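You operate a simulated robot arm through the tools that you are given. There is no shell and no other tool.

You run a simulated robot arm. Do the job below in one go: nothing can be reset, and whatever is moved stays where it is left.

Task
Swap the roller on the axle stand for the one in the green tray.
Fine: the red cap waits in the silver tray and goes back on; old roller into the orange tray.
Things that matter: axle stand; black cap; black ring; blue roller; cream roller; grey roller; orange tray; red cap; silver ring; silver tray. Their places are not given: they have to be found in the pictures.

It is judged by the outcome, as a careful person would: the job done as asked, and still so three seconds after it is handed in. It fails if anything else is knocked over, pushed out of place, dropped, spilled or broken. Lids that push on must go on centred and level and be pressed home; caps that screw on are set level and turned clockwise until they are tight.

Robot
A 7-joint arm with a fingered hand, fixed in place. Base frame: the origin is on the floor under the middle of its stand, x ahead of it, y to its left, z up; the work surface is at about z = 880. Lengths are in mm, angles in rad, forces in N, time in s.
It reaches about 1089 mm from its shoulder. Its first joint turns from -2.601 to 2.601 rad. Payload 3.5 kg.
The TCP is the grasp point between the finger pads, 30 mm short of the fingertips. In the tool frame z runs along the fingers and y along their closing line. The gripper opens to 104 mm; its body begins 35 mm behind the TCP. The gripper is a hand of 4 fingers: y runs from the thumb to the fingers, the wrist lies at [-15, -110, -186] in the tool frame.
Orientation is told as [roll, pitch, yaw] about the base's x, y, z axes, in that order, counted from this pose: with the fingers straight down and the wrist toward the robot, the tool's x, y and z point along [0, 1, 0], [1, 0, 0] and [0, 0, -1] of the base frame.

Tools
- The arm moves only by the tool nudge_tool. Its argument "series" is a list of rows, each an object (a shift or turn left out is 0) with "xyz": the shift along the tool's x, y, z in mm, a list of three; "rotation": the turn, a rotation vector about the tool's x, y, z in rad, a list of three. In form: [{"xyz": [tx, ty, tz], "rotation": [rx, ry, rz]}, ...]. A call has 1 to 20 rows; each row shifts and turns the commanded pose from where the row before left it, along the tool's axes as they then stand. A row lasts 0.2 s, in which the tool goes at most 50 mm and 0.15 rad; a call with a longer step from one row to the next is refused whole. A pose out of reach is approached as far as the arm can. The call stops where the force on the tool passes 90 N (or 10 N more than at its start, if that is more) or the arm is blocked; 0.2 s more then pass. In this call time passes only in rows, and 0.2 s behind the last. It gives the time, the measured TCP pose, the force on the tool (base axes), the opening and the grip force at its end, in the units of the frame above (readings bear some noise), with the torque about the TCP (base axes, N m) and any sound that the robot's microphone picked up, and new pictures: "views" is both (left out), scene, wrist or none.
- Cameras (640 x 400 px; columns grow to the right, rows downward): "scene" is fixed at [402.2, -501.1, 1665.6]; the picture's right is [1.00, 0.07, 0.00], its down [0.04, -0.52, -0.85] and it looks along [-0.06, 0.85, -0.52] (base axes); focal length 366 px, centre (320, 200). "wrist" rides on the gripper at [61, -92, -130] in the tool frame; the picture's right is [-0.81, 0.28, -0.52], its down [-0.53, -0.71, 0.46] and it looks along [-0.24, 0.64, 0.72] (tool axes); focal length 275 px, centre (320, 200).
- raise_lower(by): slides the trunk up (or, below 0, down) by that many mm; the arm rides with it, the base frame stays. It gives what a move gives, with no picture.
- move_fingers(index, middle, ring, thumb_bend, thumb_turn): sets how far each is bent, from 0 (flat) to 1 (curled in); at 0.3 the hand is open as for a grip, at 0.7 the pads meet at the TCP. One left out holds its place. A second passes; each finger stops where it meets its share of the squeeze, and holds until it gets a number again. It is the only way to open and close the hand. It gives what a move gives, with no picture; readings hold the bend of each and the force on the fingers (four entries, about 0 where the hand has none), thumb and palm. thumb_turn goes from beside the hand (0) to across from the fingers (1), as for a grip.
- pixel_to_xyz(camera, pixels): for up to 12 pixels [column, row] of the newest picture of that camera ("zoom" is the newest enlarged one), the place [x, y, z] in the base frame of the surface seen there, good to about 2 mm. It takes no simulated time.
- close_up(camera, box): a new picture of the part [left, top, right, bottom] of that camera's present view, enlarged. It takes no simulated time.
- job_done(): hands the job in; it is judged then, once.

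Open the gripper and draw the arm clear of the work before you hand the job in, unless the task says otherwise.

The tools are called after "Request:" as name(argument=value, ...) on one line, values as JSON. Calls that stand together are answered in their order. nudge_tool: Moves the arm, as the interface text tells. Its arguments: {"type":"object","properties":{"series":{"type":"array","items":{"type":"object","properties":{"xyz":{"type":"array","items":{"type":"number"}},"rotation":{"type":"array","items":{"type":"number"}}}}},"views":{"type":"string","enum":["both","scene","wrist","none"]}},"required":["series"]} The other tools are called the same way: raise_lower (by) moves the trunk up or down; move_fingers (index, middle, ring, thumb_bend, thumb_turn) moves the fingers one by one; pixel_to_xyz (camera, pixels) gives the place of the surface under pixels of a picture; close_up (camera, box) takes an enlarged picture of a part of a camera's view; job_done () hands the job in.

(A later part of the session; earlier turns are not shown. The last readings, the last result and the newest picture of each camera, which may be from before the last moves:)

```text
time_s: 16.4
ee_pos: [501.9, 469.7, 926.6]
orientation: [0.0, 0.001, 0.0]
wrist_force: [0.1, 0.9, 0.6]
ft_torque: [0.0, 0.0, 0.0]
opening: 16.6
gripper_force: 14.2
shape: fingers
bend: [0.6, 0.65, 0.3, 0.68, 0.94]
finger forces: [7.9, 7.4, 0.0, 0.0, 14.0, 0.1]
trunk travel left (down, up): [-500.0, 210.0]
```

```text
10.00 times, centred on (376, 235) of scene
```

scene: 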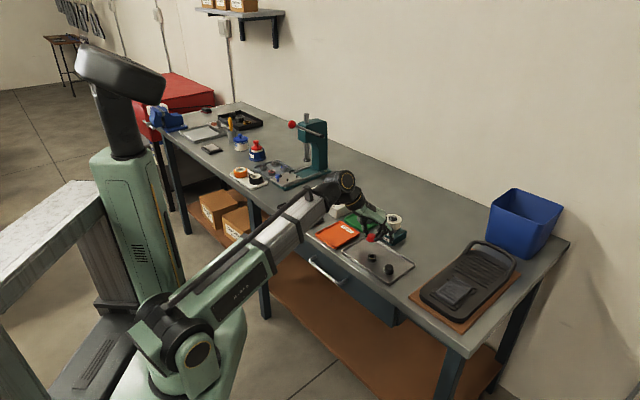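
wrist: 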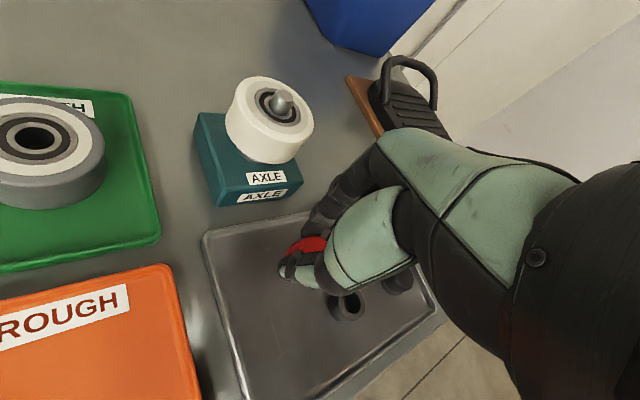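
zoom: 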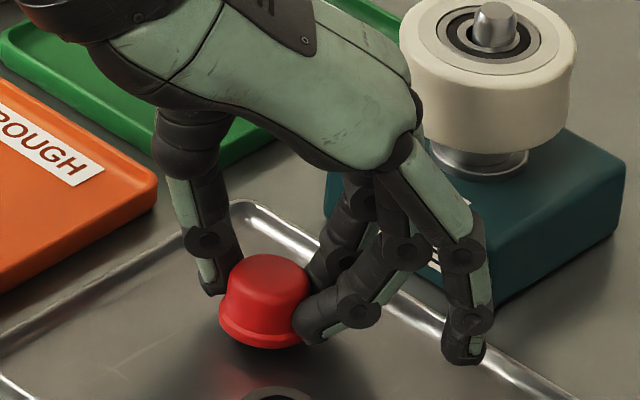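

The ring finger at zoom (468, 350) is near the tray rim, so I bend it in slightly (0.45, still clear of the cap), then lower in 2 mm steps.

Request:
move_fingers(ring=0.45)

Request:
nudge_tool(series=[{"xyz": [0, 0, 2]}, {"xyz": [0, 0, 1.5]}], views="none")

Request:
close_up(camera="scene", box=[344, 215, 408, 255])

```text
time_s: 17.4
ee_pos: [502.2, 469.4, 926.4]
orientation: [-0.001, 0.0, -0.001]
wrist_force: [0.6, -0.8, 0.0]
ft_torque: [0.03, -0.02, 0.0]
opening: 16.2
gripper_force: 14.6
shape: fingers
bend: [0.6, 0.65, 0.45, 0.68, 0.94]
finger forces: [8.0, 7.3, 0.1, 0.0, 14.0, 0.0]
trunk travel left (down, up): [-500.0, 210.0]
```

```text
time_s: 18.0
ee_pos: [502.8, 469.0, 922.2]
orientation: [0.0, -0.001, 0.0]
wrist_force: [0.1, 0.5, -1.1]
ft_torque: [0.01, -0.02, 0.0]
opening: 16.6
gripper_force: 14.4
shape: fingers
bend: [0.6, 0.65, 0.45, 0.68, 0.94]
finger forces: [8.0, 7.4, 0.1, 0.0, 14.0, 0.1]
trunk travel left (down, up): [-500.0, 210.0]
```

```text
10.00 times, centred on (376, 235) of scene
```

zoom: 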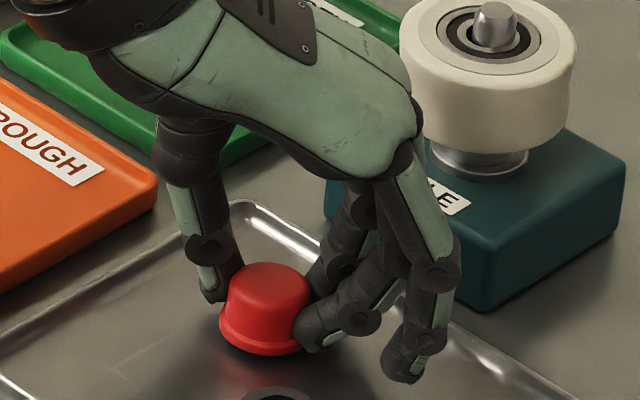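

Almost touching; I go down in 1 mm steps watching the vertical force.

Request:
nudge_tool(series=[{"xyz": [0, 0, 1]}], views="none")

Request:
nudge_tool(series=[{"xyz": [0, 0, 1]}], views="none")

Request:
close_up(camera="scene", box=[344, 215, 408, 255])

```text
time_s: 18.4
ee_pos: [502.8, 468.3, 921.8]
orientation: [0.0, 0.001, -0.001]
wrist_force: [0.5, 0.3, 0.4]
ft_torque: [0.0, 0.01, 0.0]
opening: 16.5
gripper_force: 14.2
shape: fingers
bend: [0.6, 0.65, 0.45, 0.68, 0.94]
finger forces: [8.0, 7.3, 0.1, 0.1, 14.1, 0.1]
trunk travel left (down, up): [-500.0, 210.0]
```

```text
time_s: 18.8
ee_pos: [502.9, 468.0, 919.8]
orientation: [0.0, 0.001, -0.001]
wrist_force: [0.2, 0.0, 0.5]
ft_torque: [-0.02, -0.02, -0.02]
opening: 16.7
gripper_force: 14.9
shape: fingers
bend: [0.6, 0.65, 0.45, 0.68, 0.94]
finger forces: [8.2, 7.3, 0.0, 0.0, 14.1, 0.0]
trunk travel left (down, up): [-500.0, 210.0]
```

```text
10.00 times, centred on (376, 235) of scene
```

zoom: 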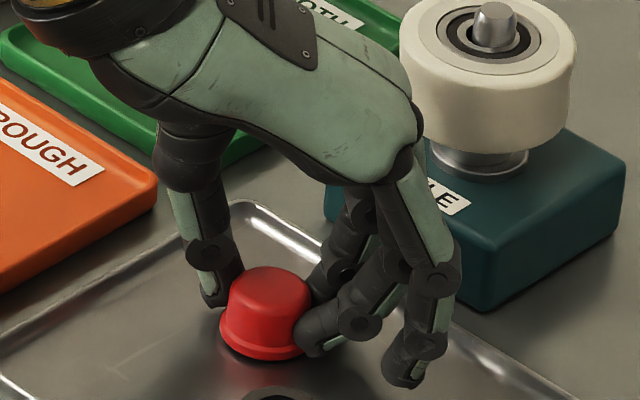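

I measure the cap's lower edge against the tray floor.

Request:
pixel_to_xyz(camera="zoom", pixels=[[262, 357], [235, 345], [290, 356], [265, 340], [265, 372], [225, 325], [400, 375], [270, 280]])

Request:
nudge_tool(series=[{"xyz": [0, 0, 1]}], views="none")

```text
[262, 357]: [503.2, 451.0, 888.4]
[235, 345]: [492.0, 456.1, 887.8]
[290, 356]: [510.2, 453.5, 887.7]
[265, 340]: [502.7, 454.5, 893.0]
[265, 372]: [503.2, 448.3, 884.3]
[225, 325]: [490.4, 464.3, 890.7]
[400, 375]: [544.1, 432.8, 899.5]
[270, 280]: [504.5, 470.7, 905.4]
```

```text
time_s: 19.2
ee_pos: [502.7, 468.6, 920.7]
orientation: [0.0, -0.001, 0.0]
wrist_force: [0.4, -0.1, 3.2]
ft_torque: [0.04, -0.04, 0.05]
opening: 16.6
gripper_force: 15.6
shape: fingers
bend: [0.6, 0.65, 0.45, 0.68, 0.94]
finger forces: [9.1, 7.0, 0.0, 0.0, 14.6, 0.0]
trunk travel left (down, up): [-500.0, 210.0]
```

Contact at 3.2 N upward: the cap stands on the tray. I open the pinch.

Request:
move_fingers(index=0.55, middle=0.55, thumb_bend=0.55)

Request:
close_up(camera="scene", box=[344, 215, 408, 255])

```text
time_s: 20.2
ee_pos: [502.9, 468.5, 919.1]
orientation: [0.0, 0.001, -0.002]
wrist_force: [0.5, 0.7, -0.3]
ft_torque: [0.0, -0.03, -0.01]
opening: 38.4
gripper_force: 0.1
shape: fingers
bend: [0.55, 0.55, 0.45, 0.55, 0.97]
finger forces: [0.0, 0.2, 0.1, 0.0, 0.0, 0.1]
trunk travel left (down, up): [-500.0, 210.0]
```

```text
10.00 times, centred on (376, 235) of scene
```

zoom: 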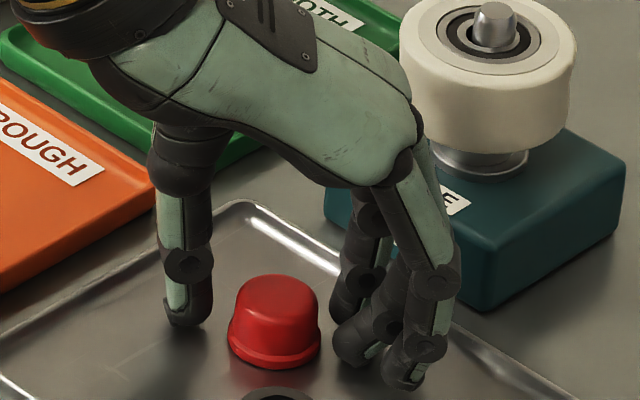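

The cap stands level in the silver tray at (275, 325). I rise straight up clear of it.

Request:
nudge_tool(series=[{"xyz": [0, 0, -10]}, {"xyz": [0, 0, -30]}, {"xyz": [0, 0, -40]}, {"xyz": [0, 0, -45]}, {"xyz": [0, 0, -25]}], views="both")

Request:
close_up(camera="scene", box=[300, 200, 428, 280])

```text
time_s: 21.4
ee_pos: [502.5, 468.9, 1072.4]
orientation: [0.0, 0.0, -0.001]
wrist_force: [0.0, -0.1, 0.5]
ft_torque: [-0.01, -0.02, -0.01]
opening: 38.7
gripper_force: 0.1
shape: fingers
bend: [0.55, 0.55, 0.45, 0.55, 0.97]
finger forces: [0.1, 0.0, 0.1, 0.0, 0.1, 0.0]
trunk travel left (down, up): [-500.0, 210.0]
```

scene: 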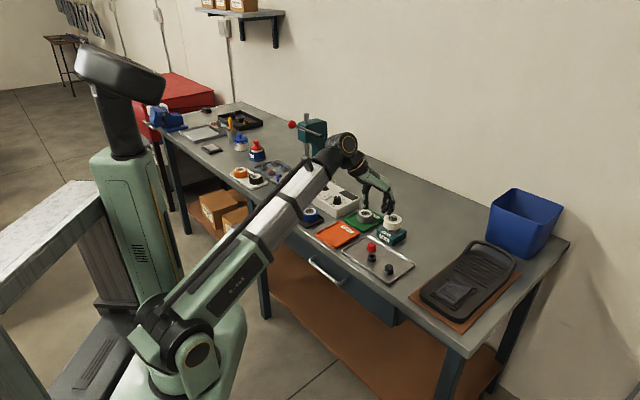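
wrist: 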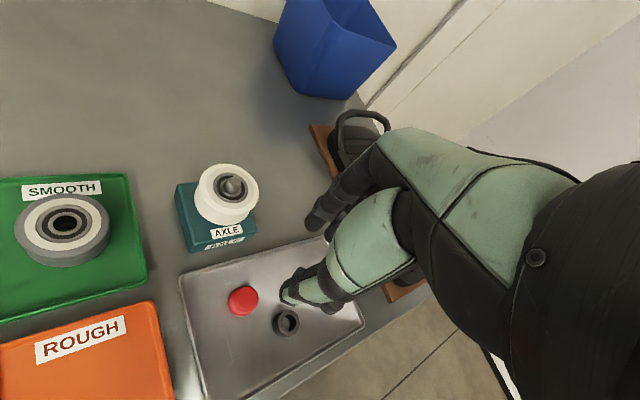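

```text
5.00 times, centred on (364, 240) of scene
```

zoom: 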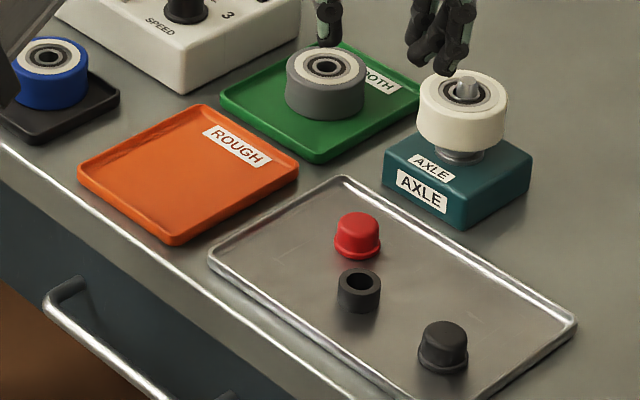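

Good view of everything. I measure the orange tray corners, the cream roller and the red cap position.

Request:
pixel_to_xyz(camera="zoom", pixels=[[85, 172], [203, 112], [292, 168], [172, 235], [80, 172], [203, 106], [298, 165], [173, 243], [357, 220], [357, 255], [335, 240], [380, 240]])

Request:
close_up(camera="wrist", box=[168, 145, 296, 225])

Request:
pixel_to_xyz(camera="zoom", pixels=[[325, 185], [300, 200], [330, 165], [250, 200], [370, 180], [330, 140], [290, 245], [350, 245], [150, 280], [285, 270], [200, 200], [310, 130]])

```text
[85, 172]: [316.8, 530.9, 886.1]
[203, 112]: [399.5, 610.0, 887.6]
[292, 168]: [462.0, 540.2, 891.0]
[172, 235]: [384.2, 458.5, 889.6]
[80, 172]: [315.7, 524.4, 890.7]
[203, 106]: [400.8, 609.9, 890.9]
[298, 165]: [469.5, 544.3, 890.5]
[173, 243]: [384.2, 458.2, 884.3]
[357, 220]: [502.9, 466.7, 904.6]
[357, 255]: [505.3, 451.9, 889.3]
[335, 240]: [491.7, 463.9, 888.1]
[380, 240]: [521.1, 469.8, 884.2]
```

```text
5.00 times, centred on (232, 185) of wrist
```

zoom: 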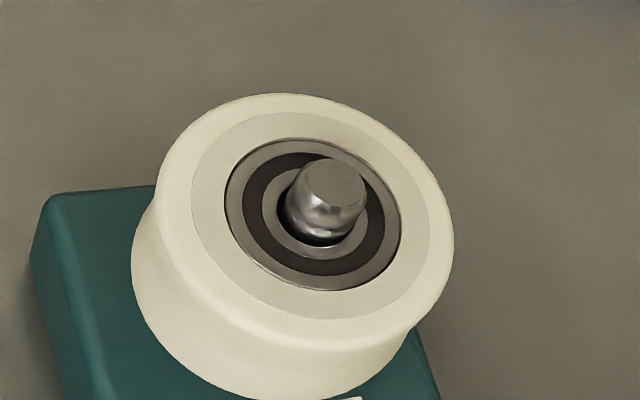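

```text
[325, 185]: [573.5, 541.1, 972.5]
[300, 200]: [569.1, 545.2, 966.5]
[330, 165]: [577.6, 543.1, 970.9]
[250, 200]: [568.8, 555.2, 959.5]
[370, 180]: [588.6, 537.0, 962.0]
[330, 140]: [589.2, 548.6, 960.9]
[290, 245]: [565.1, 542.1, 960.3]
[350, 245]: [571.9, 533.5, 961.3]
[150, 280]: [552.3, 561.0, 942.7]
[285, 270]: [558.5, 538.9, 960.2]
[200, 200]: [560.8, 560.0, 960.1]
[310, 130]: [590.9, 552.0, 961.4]
```

Orange tray centre ≈ (392, 534); axle ≈ (577.5, 541). For a parallel grip I use thumb ≈ 0.56 and fingers ≈ 0.38, so the TCP goes to about x = 566; I preshape and move above the roller.

Request:
move_fingers(index=0.3, middle=0.3, ring=0.25, thumb_bend=0.44)

Request:
nudge_tool(series=[{"xyz": [25, 21, 0]}, {"xyz": [25, 21, 0]}, {"xyz": [24, 21, 0]}, {"xyz": [0, 0, 25]}, {"xyz": [0, 0, 25]}], views="both")

Request:
close_up(camera="scene", box=[352, 175, 432, 225])

```text
time_s: 22.4
ee_pos: [503.8, 468.6, 1072.3]
orientation: [0.001, 0.0, 0.001]
wrist_force: [1.1, -0.1, -0.5]
ft_torque: [0.0, -0.01, -0.02]
opening: 84.9
gripper_force: 0.1
shape: fingers
bend: [0.3, 0.3, 0.25, 0.44, 0.97]
finger forces: [0.1, 0.0, 0.0, 0.0, 0.1, 0.1]
trunk travel left (down, up): [-500.0, 210.0]
```

```text
time_s: 23.6
ee_pos: [565.5, 542.9, 1021.6]
orientation: [-0.001, 0.0, 0.0]
wrist_force: [0.0, 0.4, -0.2]
ft_torque: [-0.02, -0.01, -0.01]
opening: 85.1
gripper_force: 0.1
shape: fingers
bend: [0.3, 0.3, 0.25, 0.44, 0.97]
finger forces: [0.0, 0.0, 0.0, 0.0, 0.1, 0.0]
trunk travel left (down, up): [-500.0, 210.0]
```

scene: 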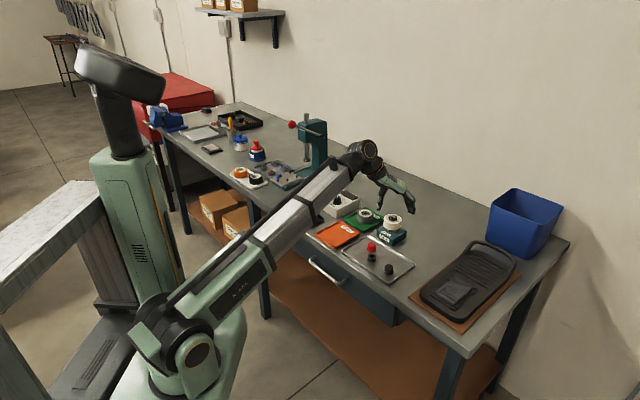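
wrist: 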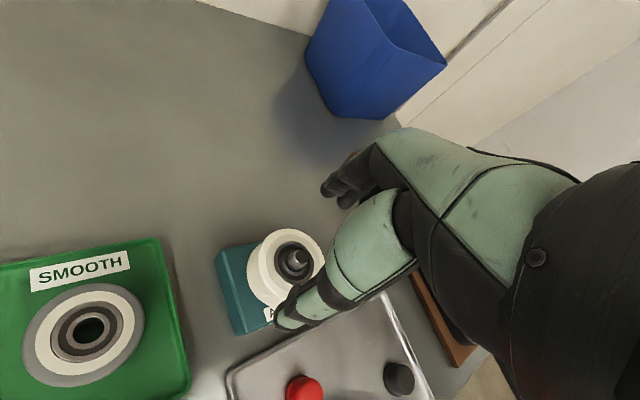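

```text
8.00 times, centred on (392, 200) of scene
```

zoom: 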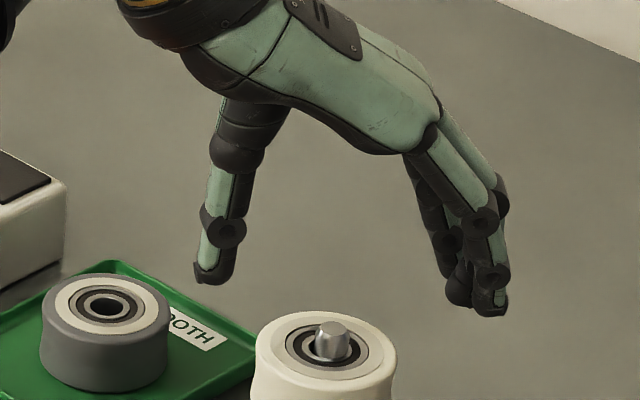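

I measure the thumb and finger inner faces relative to the roller edges.

Request:
pixel_to_xyz(camera="zoom", pixels=[[235, 265], [225, 275], [210, 278], [455, 295], [470, 300], [495, 310], [450, 285], [440, 240], [490, 225], [325, 325], [235, 180], [425, 200]])

```text
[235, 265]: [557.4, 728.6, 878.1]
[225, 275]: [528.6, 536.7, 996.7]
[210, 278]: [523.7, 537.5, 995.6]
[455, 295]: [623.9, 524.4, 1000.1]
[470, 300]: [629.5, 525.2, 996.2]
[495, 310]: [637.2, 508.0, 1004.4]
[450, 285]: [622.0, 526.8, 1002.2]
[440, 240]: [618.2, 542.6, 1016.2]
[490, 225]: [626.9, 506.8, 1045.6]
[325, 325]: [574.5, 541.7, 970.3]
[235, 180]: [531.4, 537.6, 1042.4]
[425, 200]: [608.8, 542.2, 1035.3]
```

Inner faces are at x ≈ 531 and 621, straddling the roller (547.5–607.5) evenly. I descend to TCP z ≈ 965.

Request:
nudge_tool(series=[{"xyz": [0, 1, 20]}, {"xyz": [0, 0, 20]}, {"xyz": [0, 0, 10]}, {"xyz": [0, 0, 6]}], views="none")

Request:
close_up(camera="scene", box=[352, 185, 432, 235])

Request:
close_up(camera="wrist", box=[230, 170, 390, 270])

```text
time_s: 24.6
ee_pos: [567.0, 544.5, 964.4]
orientation: [0.0, 0.0, 0.0]
wrist_force: [-0.9, -0.2, 0.2]
ft_torque: [0.02, 0.02, 0.02]
opening: 85.1
gripper_force: 0.0
shape: fingers
bend: [0.3, 0.3, 0.25, 0.44, 0.97]
finger forces: [0.0, 0.0, 0.0, 0.0, 0.1, 0.1]
trunk travel left (down, up): [-500.0, 210.0]
```

```text
8.00 times, centred on (392, 210) of scene
```

zoom: 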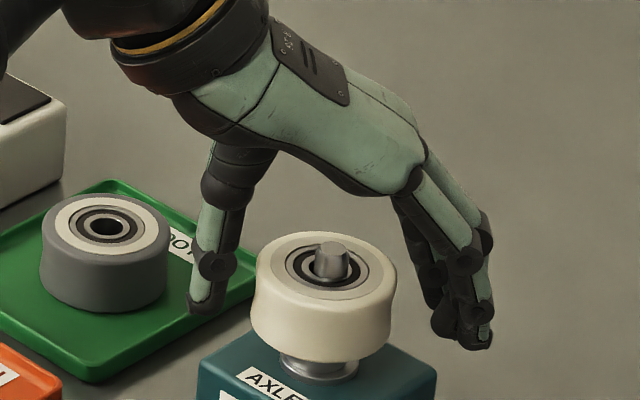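

```text
4.00 times, centred on (310, 220) of wrist
```

zoom: 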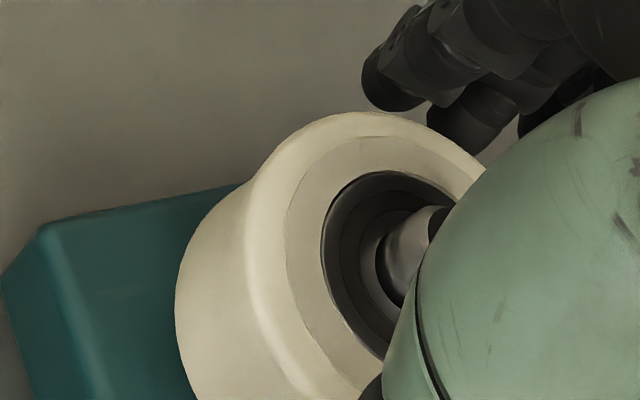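

Straddle is good with no contact. I close to near contact: fingers 0.37, thumb 0.55.

Request:
move_fingers(index=0.37, middle=0.37, thumb_bend=0.55)

Request:
close_up(camera="scene", box=[352, 185, 432, 235])

```text
time_s: 25.6
ee_pos: [567.8, 543.7, 963.7]
orientation: [0.001, -0.001, 0.001]
wrist_force: [-1.2, -0.2, -0.6]
ft_torque: [0.0, 0.01, -0.02]
opening: 63.5
gripper_force: 0.6
shape: fingers
bend: [0.37, 0.37, 0.25, 0.54, 0.97]
finger forces: [0.1, 0.0, 0.0, 0.0, 0.5, 0.1]
trunk travel left (down, up): [-500.0, 210.0]
```

```text
8.00 times, centred on (392, 210) of scene
```

zoom: 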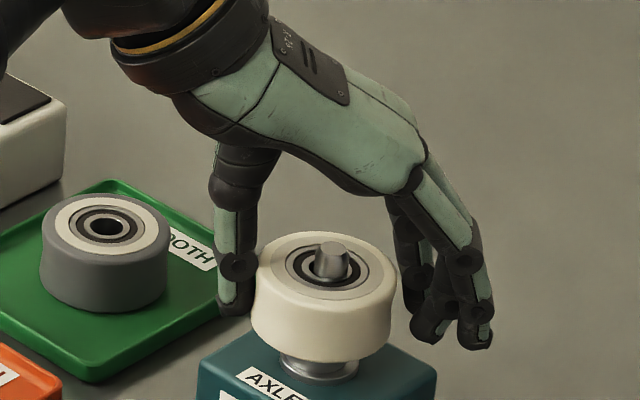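

The thumb just touches the roller; I close index and middle further until they touch.

Request:
move_fingers(index=0.43, middle=0.43)

Request:
close_up(camera="scene", box=[352, 185, 432, 235])

```text
time_s: 26.6
ee_pos: [567.3, 543.3, 964.5]
orientation: [0.0, 0.0, -0.001]
wrist_force: [1.3, -0.4, 0.2]
ft_torque: [0.02, 0.0, 0.03]
opening: 58.0
gripper_force: 1.8
shape: fingers
bend: [0.41, 0.43, 0.25, 0.54, 0.97]
finger forces: [2.1, 0.1, 0.0, 0.0, 0.6, 0.0]
trunk travel left (down, up): [-500.0, 210.0]
```

```text
8.00 times, centred on (392, 210) of scene
```

zoom: 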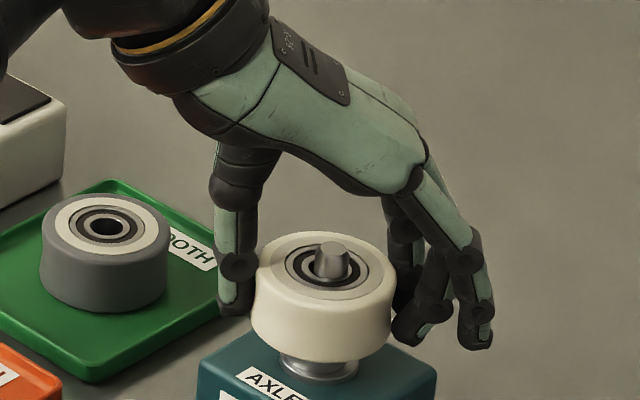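

Contact made on index and thumb, middle about to touch. I squeeze: fingers command 0.53, thumb 0.72.

Request:
move_fingers(index=0.52, middle=0.54, thumb_bend=0.72)

Request:
close_up(camera="scene", box=[352, 185, 432, 235])

```text
time_s: 27.6
ee_pos: [568.1, 543.2, 964.7]
orientation: [0.0, 0.0, 0.001]
wrist_force: [6.9, -1.7, 2.8]
ft_torque: [-0.01, -0.13, 0.01]
opening: 53.6
gripper_force: 15.0
shape: fingers
bend: [0.43, 0.47, 0.25, 0.58, 0.97]
finger forces: [10.8, 7.0, 0.0, 0.0, 11.5, 0.1]
trunk travel left (down, up): [-500.0, 210.0]
```

```text
8.00 times, centred on (392, 210) of scene
```

zoom: 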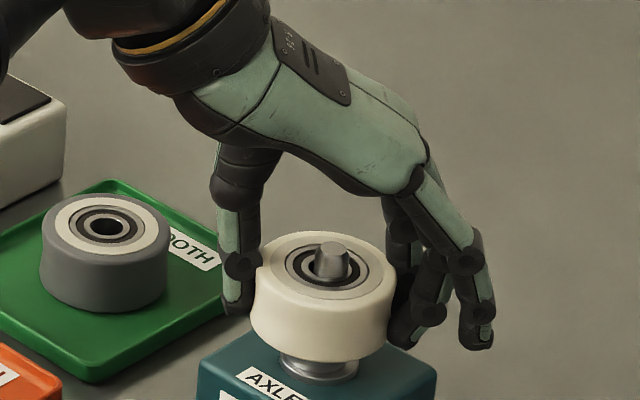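

Good contact on all three. I raise the thumb squeeze to balance, then lift a few mm.

Request:
move_fingers(thumb_bend=0.78)

Request:
nudge_tool(series=[{"xyz": [0, 0, -2]}, {"xyz": [0, 0, -3]}], views="none")

Request:
close_up(camera="scene", box=[352, 185, 432, 235])

```text
time_s: 28.6
ee_pos: [567.4, 543.3, 964.4]
orientation: [0.001, 0.002, -0.001]
wrist_force: [1.3, -3.4, 0.4]
ft_torque: [-0.11, -0.03, -0.02]
opening: 53.4
gripper_force: 18.5
shape: fingers
bend: [0.41, 0.47, 0.25, 0.61, 0.96]
finger forces: [11.1, 7.3, 0.0, 0.0, 18.5, 0.1]
trunk travel left (down, up): [-500.0, 210.0]
```

```text
time_s: 29.2
ee_pos: [566.3, 543.1, 969.1]
orientation: [-0.001, 0.001, 0.0]
wrist_force: [1.6, -2.2, -3.0]
ft_torque: [-0.06, -0.02, -0.01]
opening: 53.2
gripper_force: 17.7
shape: fingers
bend: [0.41, 0.47, 0.25, 0.61, 0.96]
finger forces: [10.6, 7.2, 0.1, 0.0, 17.8, 0.0]
trunk travel left (down, up): [-500.0, 210.0]
```

```text
8.00 times, centred on (392, 210) of scene
```

zoom: 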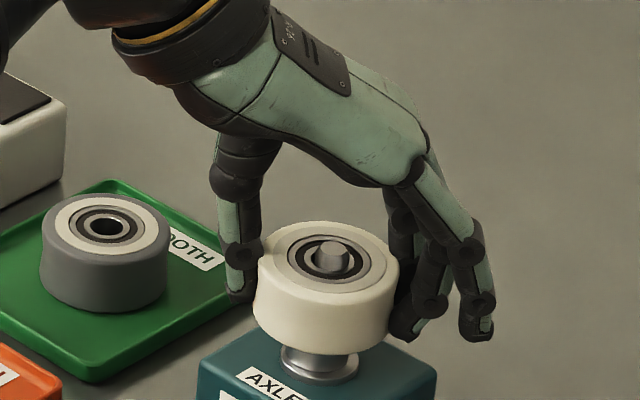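

The roller has lifted but the finger side rose more (top face now tilted: left (262,268), right (397,262)). I measure the tilt and the contact heights before continuing.

Request:
close_up(camera="scene", box=[368, 195, 416, 225])

Request:
pixel_to_xyz(camera="zoom", pixels=[[200, 190], [180, 210], [380, 150], [400, 190], [290, 130], [280, 235], [140, 280], [160, 265], [400, 310], [420, 320], [290, 170], [230, 340]])

```text
13.33 times, centred on (392, 210) of scene
```

zoom: 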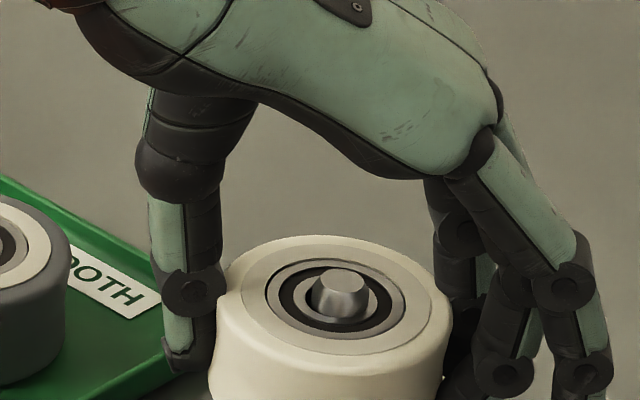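

```text
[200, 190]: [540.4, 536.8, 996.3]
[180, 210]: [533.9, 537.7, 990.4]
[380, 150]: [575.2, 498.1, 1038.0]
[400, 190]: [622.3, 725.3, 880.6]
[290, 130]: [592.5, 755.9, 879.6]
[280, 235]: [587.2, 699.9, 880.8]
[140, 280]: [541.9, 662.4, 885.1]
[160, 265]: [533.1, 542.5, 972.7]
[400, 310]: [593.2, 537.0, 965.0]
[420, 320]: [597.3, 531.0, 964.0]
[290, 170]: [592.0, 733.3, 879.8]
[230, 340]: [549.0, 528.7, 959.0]
```

I sample the roller's top face on this zoom to get its tilt, and the tips lower down.

Request:
pixel_to_xyz(camera="zoom", pixels=[[238, 295], [435, 290], [335, 243], [335, 360], [260, 275], [420, 330], [340, 275], [195, 365], [190, 350], [455, 390], [200, 290], [470, 360]])

```text
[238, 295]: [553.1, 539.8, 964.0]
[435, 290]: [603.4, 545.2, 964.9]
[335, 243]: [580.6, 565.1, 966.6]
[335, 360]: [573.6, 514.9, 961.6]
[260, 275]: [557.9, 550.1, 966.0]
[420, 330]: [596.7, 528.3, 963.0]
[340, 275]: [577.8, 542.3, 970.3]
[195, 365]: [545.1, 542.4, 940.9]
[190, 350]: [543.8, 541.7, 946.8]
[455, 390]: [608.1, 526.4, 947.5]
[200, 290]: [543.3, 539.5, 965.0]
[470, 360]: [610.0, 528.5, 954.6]
```

The top face is 5 mm higher at the back (y+): the grip line is ~4 mm behind the roller's centre. I set it back down the 5 mm, release, shift 4.5 mm toward −y and regrip so the load hangs on the grip line.

Request:
nudge_tool(series=[{"xyz": [0, 0, 2.5]}, {"xyz": [0, 0, 2.5]}], views="none")

Request:
move_fingers(index=0.36, middle=0.36, thumb_bend=0.48)

Request:
close_up(camera="scene", box=[364, 195, 428, 235])

```text
time_s: 29.8
ee_pos: [567.9, 543.9, 963.8]
orientation: [0.0, 0.0, 0.0]
wrist_force: [1.0, -0.5, 1.3]
ft_torque: [-0.01, -0.05, -0.02]
opening: 53.2
gripper_force: 18.5
shape: fingers
bend: [0.41, 0.47, 0.25, 0.61, 0.96]
finger forces: [11.7, 6.9, 0.1, 0.0, 18.4, 0.0]
trunk travel left (down, up): [-500.0, 210.0]
```

```text
time_s: 30.8
ee_pos: [567.9, 542.6, 964.8]
orientation: [-0.002, 0.002, 0.001]
wrist_force: [0.6, 0.0, -0.2]
ft_torque: [0.0, -0.01, -0.02]
opening: 72.8
gripper_force: 0.0
shape: fingers
bend: [0.36, 0.36, 0.25, 0.48, 0.97]
finger forces: [0.2, 0.0, 0.0, 0.1, 0.1, 0.0]
trunk travel left (down, up): [-500.0, 210.0]
```

```text
10.00 times, centred on (396, 215) of scene
```

zoom: 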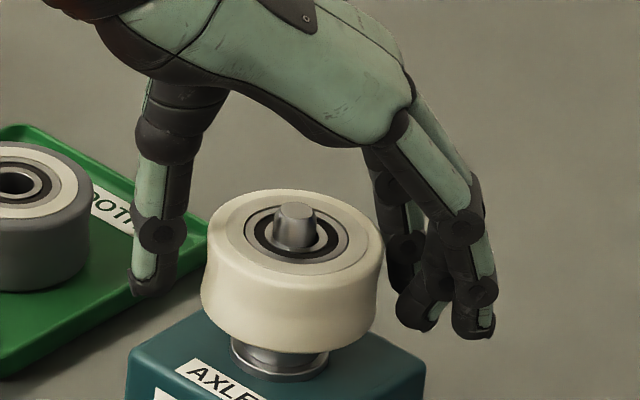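

Released; I check that the roller sits level again by sampling its top face.

Request:
pixel_to_xyz(camera="zoom", pixels=[[222, 245], [370, 250], [300, 200], [290, 285], [295, 210], [240, 215], [350, 215], [285, 360], [270, 380]])

```text
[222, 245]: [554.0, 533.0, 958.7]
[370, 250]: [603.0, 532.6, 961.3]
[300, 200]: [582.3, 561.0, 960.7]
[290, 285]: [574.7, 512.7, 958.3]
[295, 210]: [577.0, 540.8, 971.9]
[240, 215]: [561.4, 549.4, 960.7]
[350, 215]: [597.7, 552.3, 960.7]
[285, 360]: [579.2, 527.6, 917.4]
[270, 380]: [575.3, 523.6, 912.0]
```

Level again. I shift −4.5 mm in y and close to contact.

Request:
nudge_tool(series=[{"xyz": [-2.5, 0, 0]}, {"xyz": [-2, 0, 0]}], views="none")

Request:
move_fingers(index=0.42, middle=0.42, thumb_bend=0.55)

Request:
move_fingers(index=0.5, middle=0.54, thumb_bend=0.74)

Request:
close_up(camera="scene", box=[364, 195, 428, 235])

```text
time_s: 31.4
ee_pos: [566.9, 538.2, 964.2]
orientation: [-0.001, 0.001, 0.0]
wrist_force: [0.7, -0.7, -0.5]
ft_torque: [0.04, 0.0, 0.02]
opening: 73.1
gripper_force: 0.3
shape: fingers
bend: [0.36, 0.36, 0.25, 0.48, 0.97]
finger forces: [0.4, 0.0, 0.0, 0.1, 0.1, 0.0]
trunk travel left (down, up): [-500.0, 210.0]
```

```text
time_s: 32.4
ee_pos: [567.7, 539.9, 964.6]
orientation: [-0.001, 0.002, 0.0]
wrist_force: [2.8, -0.2, 0.5]
ft_torque: [0.01, 0.0, -0.02]
opening: 59.5
gripper_force: 1.6
shape: fingers
bend: [0.4, 0.42, 0.25, 0.54, 0.97]
finger forces: [2.4, 0.1, 0.0, 0.0, 0.3, 0.0]
trunk travel left (down, up): [-500.0, 210.0]
```

```text
time_s: 33.4
ee_pos: [567.2, 537.1, 964.5]
orientation: [-0.001, 0.001, 0.0]
wrist_force: [5.3, -1.4, 2.2]
ft_torque: [-0.05, -0.06, -0.03]
opening: 55.1
gripper_force: 12.9
shape: fingers
bend: [0.42, 0.47, 0.25, 0.58, 0.97]
finger forces: [10.2, 5.2, 0.1, 0.1, 11.1, 0.1]
trunk travel left (down, up): [-500.0, 210.0]
```

```text
10.00 times, centred on (396, 215) of scene
```

zoom: 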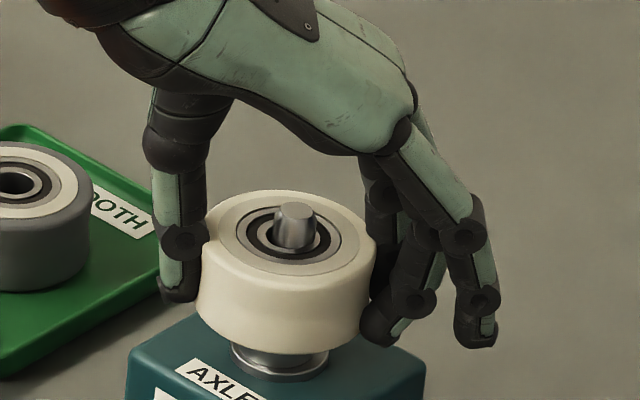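

Grip is on; I add thumb squeeze and lift 5 mm to check tilt.

Request:
move_fingers(middle=0.57, thumb_bend=0.8)

Request:
nudge_tool(series=[{"xyz": [0, 0, -2.5]}, {"xyz": [0, 0, -2.5]}, {"xyz": [0, 0, -2]}], views="none")

Request:
close_up(camera="scene", box=[364, 195, 428, 235])

Request:
pixel_to_xyz(camera="zoom", pixels=[[225, 230], [365, 230], [290, 190], [285, 265], [240, 200], [345, 200], [290, 205], [290, 365]])

```text
time_s: 34.4
ee_pos: [568.8, 538.0, 963.9]
orientation: [-0.001, 0.0, 0.0]
wrist_force: [-0.4, -2.1, -0.2]
ft_torque: [-0.06, 0.03, 0.03]
opening: 54.7
gripper_force: 20.0
shape: fingers
bend: [0.4, 0.48, 0.25, 0.61, 0.96]
finger forces: [12.2, 6.7, 0.1, 0.0, 21.0, 0.0]
trunk travel left (down, up): [-500.0, 210.0]
```

```text
time_s: 35.2
ee_pos: [567.6, 538.0, 970.5]
orientation: [-0.002, 0.0, -0.001]
wrist_force: [0.4, -2.1, -1.7]
ft_torque: [-0.09, 0.03, -0.05]
opening: 54.6
gripper_force: 19.3
shape: fingers
bend: [0.4, 0.48, 0.25, 0.61, 0.96]
finger forces: [12.4, 6.6, 0.0, 0.0, 20.1, 0.0]
trunk travel left (down, up): [-500.0, 210.0]
```

```text
10.00 times, centred on (396, 215) of scene
```

zoom: 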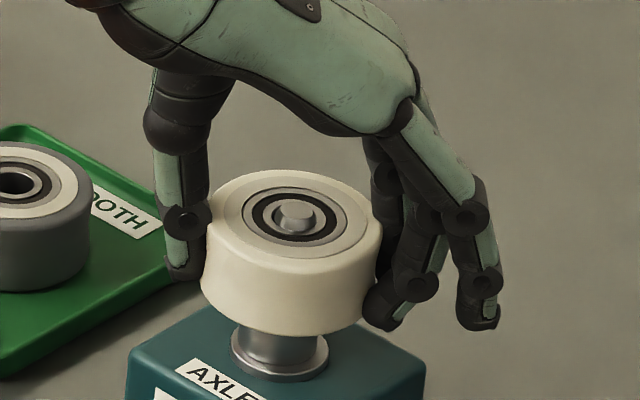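

```text
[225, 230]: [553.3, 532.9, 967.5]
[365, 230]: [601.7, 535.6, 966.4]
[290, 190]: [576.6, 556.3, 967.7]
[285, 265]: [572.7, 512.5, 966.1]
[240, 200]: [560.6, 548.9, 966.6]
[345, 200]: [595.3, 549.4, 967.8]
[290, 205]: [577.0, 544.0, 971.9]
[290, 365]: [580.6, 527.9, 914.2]
```

The roller is level now (966–968 all round). I lift it clear of the axle in gentle steps.

Request:
nudge_tool(series=[{"xyz": [0, 0, -5]}, {"xyz": [0, 0, -8]}, {"xyz": [0, 0, -8]}, {"xyz": [0, 0, -8]}, {"xyz": [0, 0, -8]}, {"xyz": [0, 0, -8]}, {"xyz": [0, 0, -10]}, {"xyz": [0, 0, -10]}], views="both")

Request:
close_up(camera="scene", box=[352, 175, 432, 225])

```text
time_s: 37.0
ee_pos: [567.9, 538.8, 1035.5]
orientation: [0.0, -0.001, -0.001]
wrist_force: [-1.2, -0.2, -0.7]
ft_torque: [-0.01, 0.0, -0.02]
opening: 54.6
gripper_force: 19.7
shape: fingers
bend: [0.39, 0.48, 0.25, 0.61, 0.96]
finger forces: [12.9, 5.8, 0.0, 0.0, 20.2, 0.0]
trunk travel left (down, up): [-500.0, 210.0]
```

scene: 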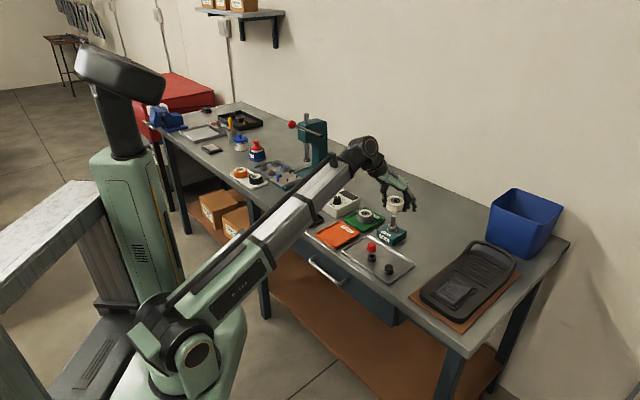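
wrist: 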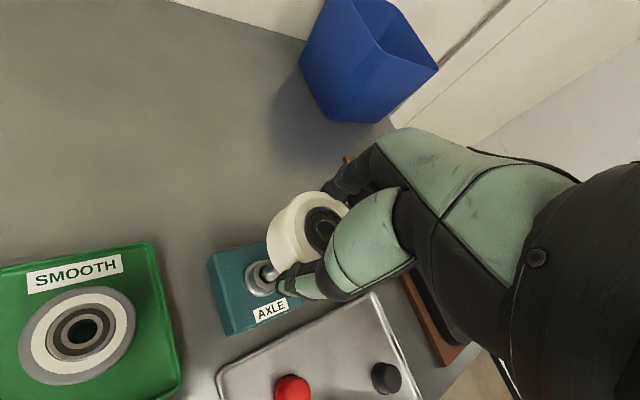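

```text
8.00 times, centred on (392, 200) of scene
```

zoom: 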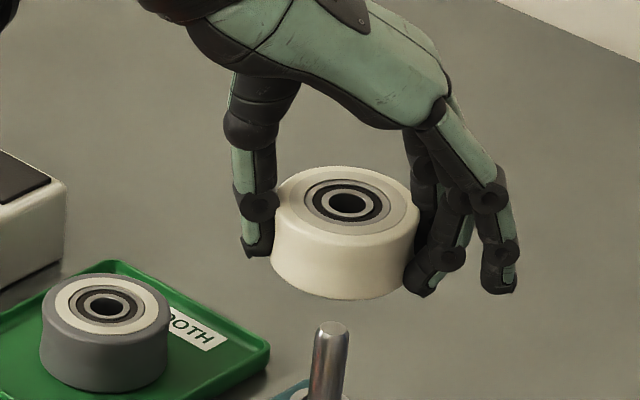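

The cream roller is free above the axle. I check that the silver ring stayed on the stand.

Request:
close_up(camera="scene", box=[368, 205, 424, 240])

Request:
pixel_to_xyz(camera="zoom", pixels=[[280, 120], [280, 150], [280, 200], [280, 250], [250, 270], [310, 270], [280, 300], [280, 60], [280, 40], [270, 285]])

```text
11.43 times, centred on (396, 222) of scene
```

zoom: 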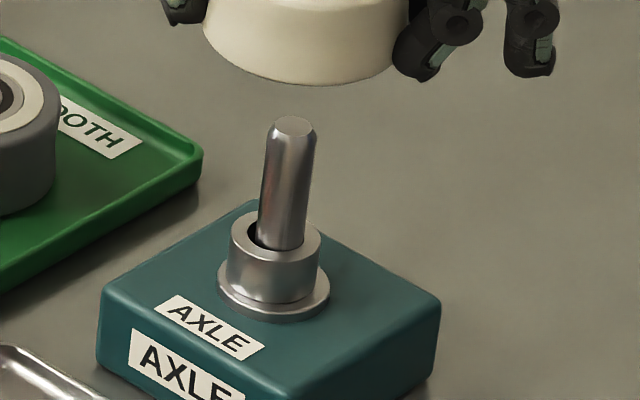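

```text
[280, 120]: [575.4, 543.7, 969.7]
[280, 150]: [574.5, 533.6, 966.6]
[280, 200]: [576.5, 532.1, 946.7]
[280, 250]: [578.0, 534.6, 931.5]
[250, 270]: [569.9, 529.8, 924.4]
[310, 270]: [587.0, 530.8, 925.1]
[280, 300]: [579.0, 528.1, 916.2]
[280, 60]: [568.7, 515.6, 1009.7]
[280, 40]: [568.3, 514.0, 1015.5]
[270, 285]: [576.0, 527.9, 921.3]
```

The silver ring is still on the stand under the axle. I measure where the roller's bore sits relative to the TCP.

Request:
close_up(camera="scene", box=[376, 190, 416, 215])

Request:
pixel_to_xyz(camera="zoom", pixels=[[185, 158], [397, 175], [295, 105], [290, 225], [260, 150], [350, 165], [300, 130], [295, 195], [130, 145], [450, 180], [300, 90], [280, 250]])

```text
16.00 times, centred on (396, 202) of scene
```

zoom: 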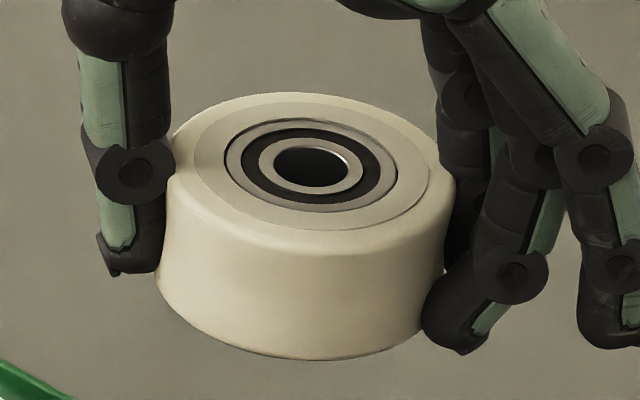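

```text
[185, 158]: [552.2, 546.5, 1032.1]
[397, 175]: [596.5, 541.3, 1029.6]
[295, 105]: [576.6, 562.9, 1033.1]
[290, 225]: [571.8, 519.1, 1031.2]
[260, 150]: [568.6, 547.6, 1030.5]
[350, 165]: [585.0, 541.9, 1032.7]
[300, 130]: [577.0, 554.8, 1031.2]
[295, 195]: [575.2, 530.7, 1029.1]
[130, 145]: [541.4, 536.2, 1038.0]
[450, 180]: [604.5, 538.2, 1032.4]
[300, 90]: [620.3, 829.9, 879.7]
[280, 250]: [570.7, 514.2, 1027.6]
```

The roller hangs with its centre ≈ (+9.5 along y-tool, +4 along x-tool) from the TCP, bottom ≈ 34 mm below it. The orange tray is turned ~45° with its long side along (0.7, 0.7), so I carry the roller over and yaw the hand 45° to fit the fingers in the tray.

Request:
nudge_tool(series=[{"xyz": [-1.5, -15, -5]}, {"xyz": [-1.5, -20, 0]}, {"xyz": [-1.5, -20, 0]}, {"xyz": [-1.5, -20, 0]}, {"xyz": [-1.5, -20, 0]}, {"xyz": [-1.5, -20, 0]}, {"xyz": [-1.5, -20, 0]}, {"xyz": [-1.5, -20, 0]}, {"xyz": [-1.5, -15, 0]}, {"xyz": [-0.5, -10, 0]}], views="none")

Request:
nudge_tool(series=[{"rotation": [0, 0, -0.1]}, {"rotation": [0, 0, -0.137]}, {"rotation": [0, 0, -0.137]}, {"rotation": [0, 0, -0.137]}, {"rotation": [0, 0, -0.137]}, {"rotation": [0, 0, -0.137]}], views="both")

Request:
close_up(camera="scene", box=[296, 195, 376, 245])

```text
time_s: 39.2
ee_pos: [386.7, 524.1, 1040.2]
orientation: [-0.001, 0.0, 0.0]
wrist_force: [0.1, -0.3, -0.8]
ft_torque: [0.03, -0.03, 0.01]
opening: 54.4
gripper_force: 19.7
shape: fingers
bend: [0.39, 0.48, 0.25, 0.61, 0.95]
finger forces: [13.1, 5.7, 0.0, 0.1, 20.2, 0.1]
trunk travel left (down, up): [-500.0, 210.0]
```

```text
time_s: 40.6
ee_pos: [387.7, 525.1, 1039.8]
orientation: [-0.001, 0.001, 0.789]
wrist_force: [0.4, 1.5, -0.7]
ft_torque: [-0.05, 0.0, 0.0]
opening: 54.8
gripper_force: 19.7
shape: fingers
bend: [0.39, 0.48, 0.25, 0.61, 0.95]
finger forces: [12.9, 5.8, 0.0, 0.0, 20.1, 0.1]
trunk travel left (down, up): [-500.0, 210.0]
```

scene: 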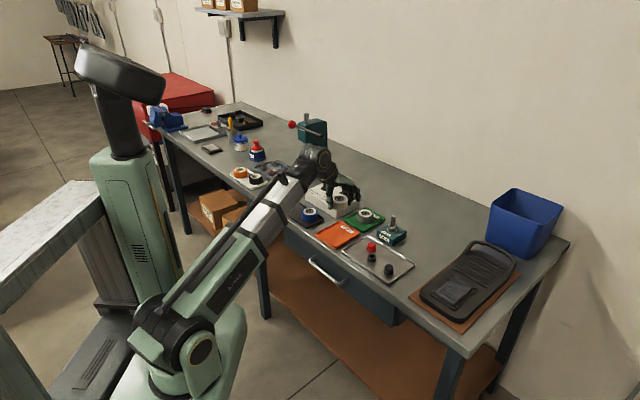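
wrist: 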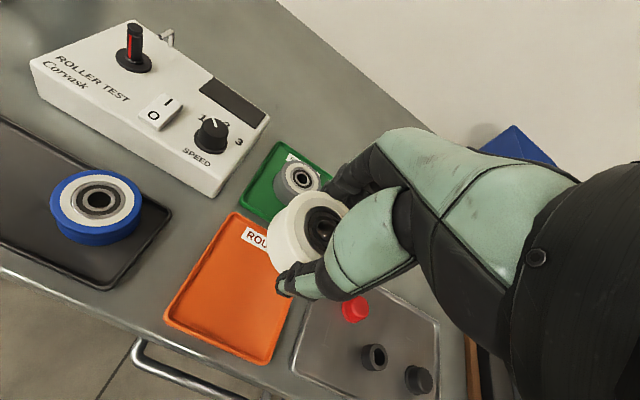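

```text
8.00 times, centred on (336, 220) of scene
```

zoom: 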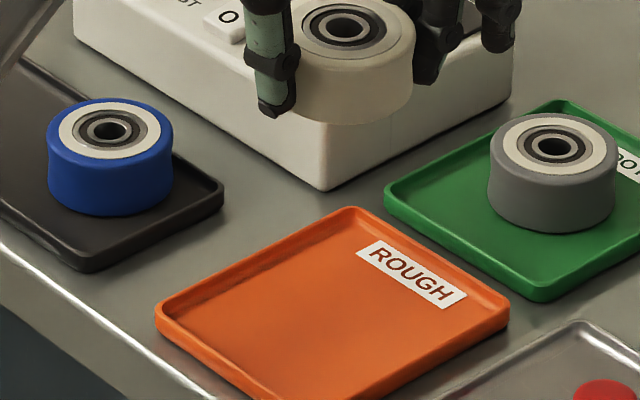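

The hand has turned 45°. I measure the tray inner corners, the control box's near corner and the held roller's position from this view.

Request:
pixel_to_xyz(camera="zoom", pixels=[[165, 318], [348, 215], [500, 305], [160, 328], [350, 208], [508, 315], [325, 185], [325, 130], [330, 22], [365, 30], [348, 12], [348, 45]])

Request:
pixel_to_xyz(camera="scene", pixels=[[317, 237], [337, 248], [346, 240], [358, 233], [340, 222], [340, 204]])

```text
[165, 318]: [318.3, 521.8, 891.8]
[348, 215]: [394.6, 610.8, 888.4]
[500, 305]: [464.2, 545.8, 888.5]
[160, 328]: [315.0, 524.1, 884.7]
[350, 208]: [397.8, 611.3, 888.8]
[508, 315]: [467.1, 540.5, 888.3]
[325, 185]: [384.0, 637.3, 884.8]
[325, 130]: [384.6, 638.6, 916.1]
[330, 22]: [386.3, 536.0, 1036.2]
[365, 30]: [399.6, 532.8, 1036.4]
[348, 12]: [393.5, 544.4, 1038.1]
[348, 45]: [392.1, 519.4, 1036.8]
```

```text
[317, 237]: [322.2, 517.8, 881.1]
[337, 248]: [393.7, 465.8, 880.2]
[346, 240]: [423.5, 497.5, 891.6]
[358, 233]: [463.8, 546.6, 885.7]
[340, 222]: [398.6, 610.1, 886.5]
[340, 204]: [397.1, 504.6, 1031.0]
```

The roller is over the tray centre (bore ≈ (393, 534)). I bend the ring finger to 0.38 so it stays inside the tray, then lower 108 mm.

Request:
move_fingers(ring=0.38)

Request:
nudge_tool(series=[{"xyz": [0, 0, 20]}, {"xyz": [0, 0, 25]}, {"xyz": [0, 0, 25]}, {"xyz": [0, 0, 20]}, {"xyz": [0, 0, 12]}, {"xyz": [0, 0, 6]}], views="both")

Request:
close_up(camera="scene", box=[304, 205, 384, 255])

```text
time_s: 41.6
ee_pos: [386.6, 524.5, 1041.3]
orientation: [0.0, 0.0, 0.785]
wrist_force: [0.5, -0.5, -0.9]
ft_torque: [0.0, 0.01, -0.02]
opening: 54.4
gripper_force: 19.4
shape: fingers
bend: [0.39, 0.48, 0.38, 0.61, 0.95]
finger forces: [12.9, 5.8, 0.1, 0.0, 20.1, 0.1]
trunk travel left (down, up): [-500.0, 210.0]
```

```text
time_s: 43.0
ee_pos: [386.5, 523.6, 931.3]
orientation: [0.0, 0.0, 0.786]
wrist_force: [0.5, -0.7, -0.7]
ft_torque: [0.0, 0.02, 0.04]
opening: 54.2
gripper_force: 19.6
shape: fingers
bend: [0.39, 0.48, 0.38, 0.61, 0.95]
finger forces: [12.9, 5.9, 0.0, 0.0, 20.0, 0.1]
trunk travel left (down, up): [-500.0, 210.0]
```

scene: 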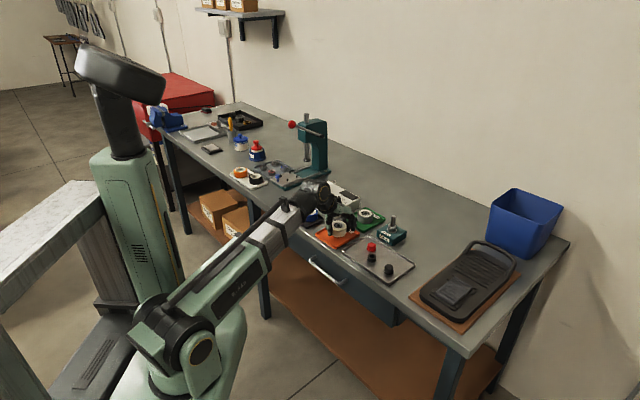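
wrist: 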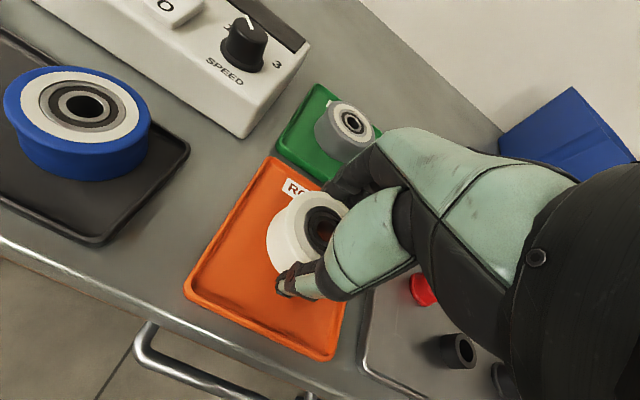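

```text
8.00 times, centred on (344, 230) of scene
```

zoom: 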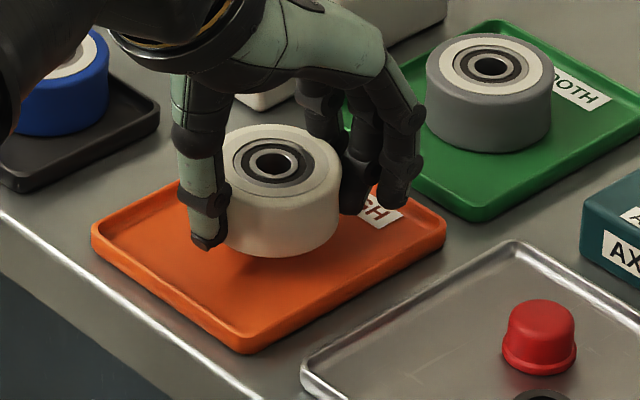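

The roller is just above the tray floor. I measure its lower edge and the finger clearances.

Request:
pixel_to_xyz(camera="zoom", pixels=[[280, 253], [250, 250], [330, 235], [280, 275], [208, 243], [350, 205], [392, 200], [274, 135], [230, 160], [330, 165], [280, 195], [410, 130]])

```text
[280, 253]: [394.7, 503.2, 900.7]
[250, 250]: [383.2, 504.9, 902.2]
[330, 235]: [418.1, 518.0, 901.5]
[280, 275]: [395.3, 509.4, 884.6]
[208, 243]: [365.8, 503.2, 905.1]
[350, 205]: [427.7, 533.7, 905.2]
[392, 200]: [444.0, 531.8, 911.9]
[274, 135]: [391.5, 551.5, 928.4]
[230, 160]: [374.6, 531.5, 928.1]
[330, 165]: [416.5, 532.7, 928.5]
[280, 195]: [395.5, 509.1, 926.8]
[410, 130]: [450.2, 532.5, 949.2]
```

Roller bottom ≈ 898 over a floor at 884.6. I lower 10 mm and then step down gently to contact.

Request:
nudge_tool(series=[{"xyz": [0, 0, 5]}, {"xyz": [0, 0, 5]}], views="none")

Request:
nudge_tool(series=[{"xyz": [0, 0, 1.5]}], views="none")

Request:
nudge_tool(series=[{"xyz": [0, 0, 1]}], views="none")

Request:
close_up(camera="scene", box=[304, 205, 384, 255])

```text
time_s: 43.6
ee_pos: [385.7, 523.9, 923.3]
orientation: [0.001, 0.0, 0.785]
wrist_force: [-0.6, 0.0, -0.8]
ft_torque: [-0.01, 0.0, -0.01]
opening: 54.5
gripper_force: 19.7
shape: fingers
bend: [0.39, 0.48, 0.38, 0.61, 0.95]
finger forces: [12.9, 6.0, 0.1, 0.1, 20.2, 0.1]
trunk travel left (down, up): [-500.0, 210.0]
```

```text
time_s: 44.0
ee_pos: [387.4, 524.7, 920.8]
orientation: [0.0, -0.003, 0.785]
wrist_force: [0.9, 0.7, 2.9]
ft_torque: [0.07, -0.12, 0.04]
opening: 54.3
gripper_force: 21.5
shape: fingers
bend: [0.39, 0.48, 0.38, 0.61, 0.95]
finger forces: [12.9, 10.1, 0.1, 0.0, 20.2, 0.1]
trunk travel left (down, up): [-500.0, 210.0]
```

```text
time_s: 44.4
ee_pos: [386.8, 523.9, 920.3]
orientation: [0.0, -0.001, 0.785]
wrist_force: [1.0, 0.5, 9.8]
ft_torque: [0.3, -0.39, 0.01]
opening: 54.3
gripper_force: 25.0
shape: fingers
bend: [0.39, 0.47, 0.38, 0.61, 0.95]
finger forces: [13.0, 17.5, 0.0, 0.0, 20.0, 0.0]
trunk travel left (down, up): [-500.0, 210.0]
```

```text
8.00 times, centred on (344, 230) of scene
```

zoom: 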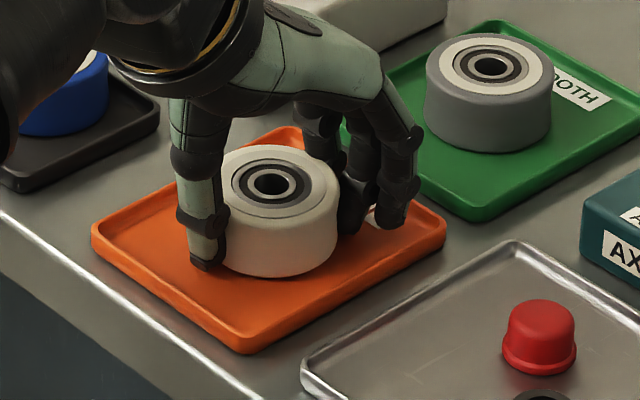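

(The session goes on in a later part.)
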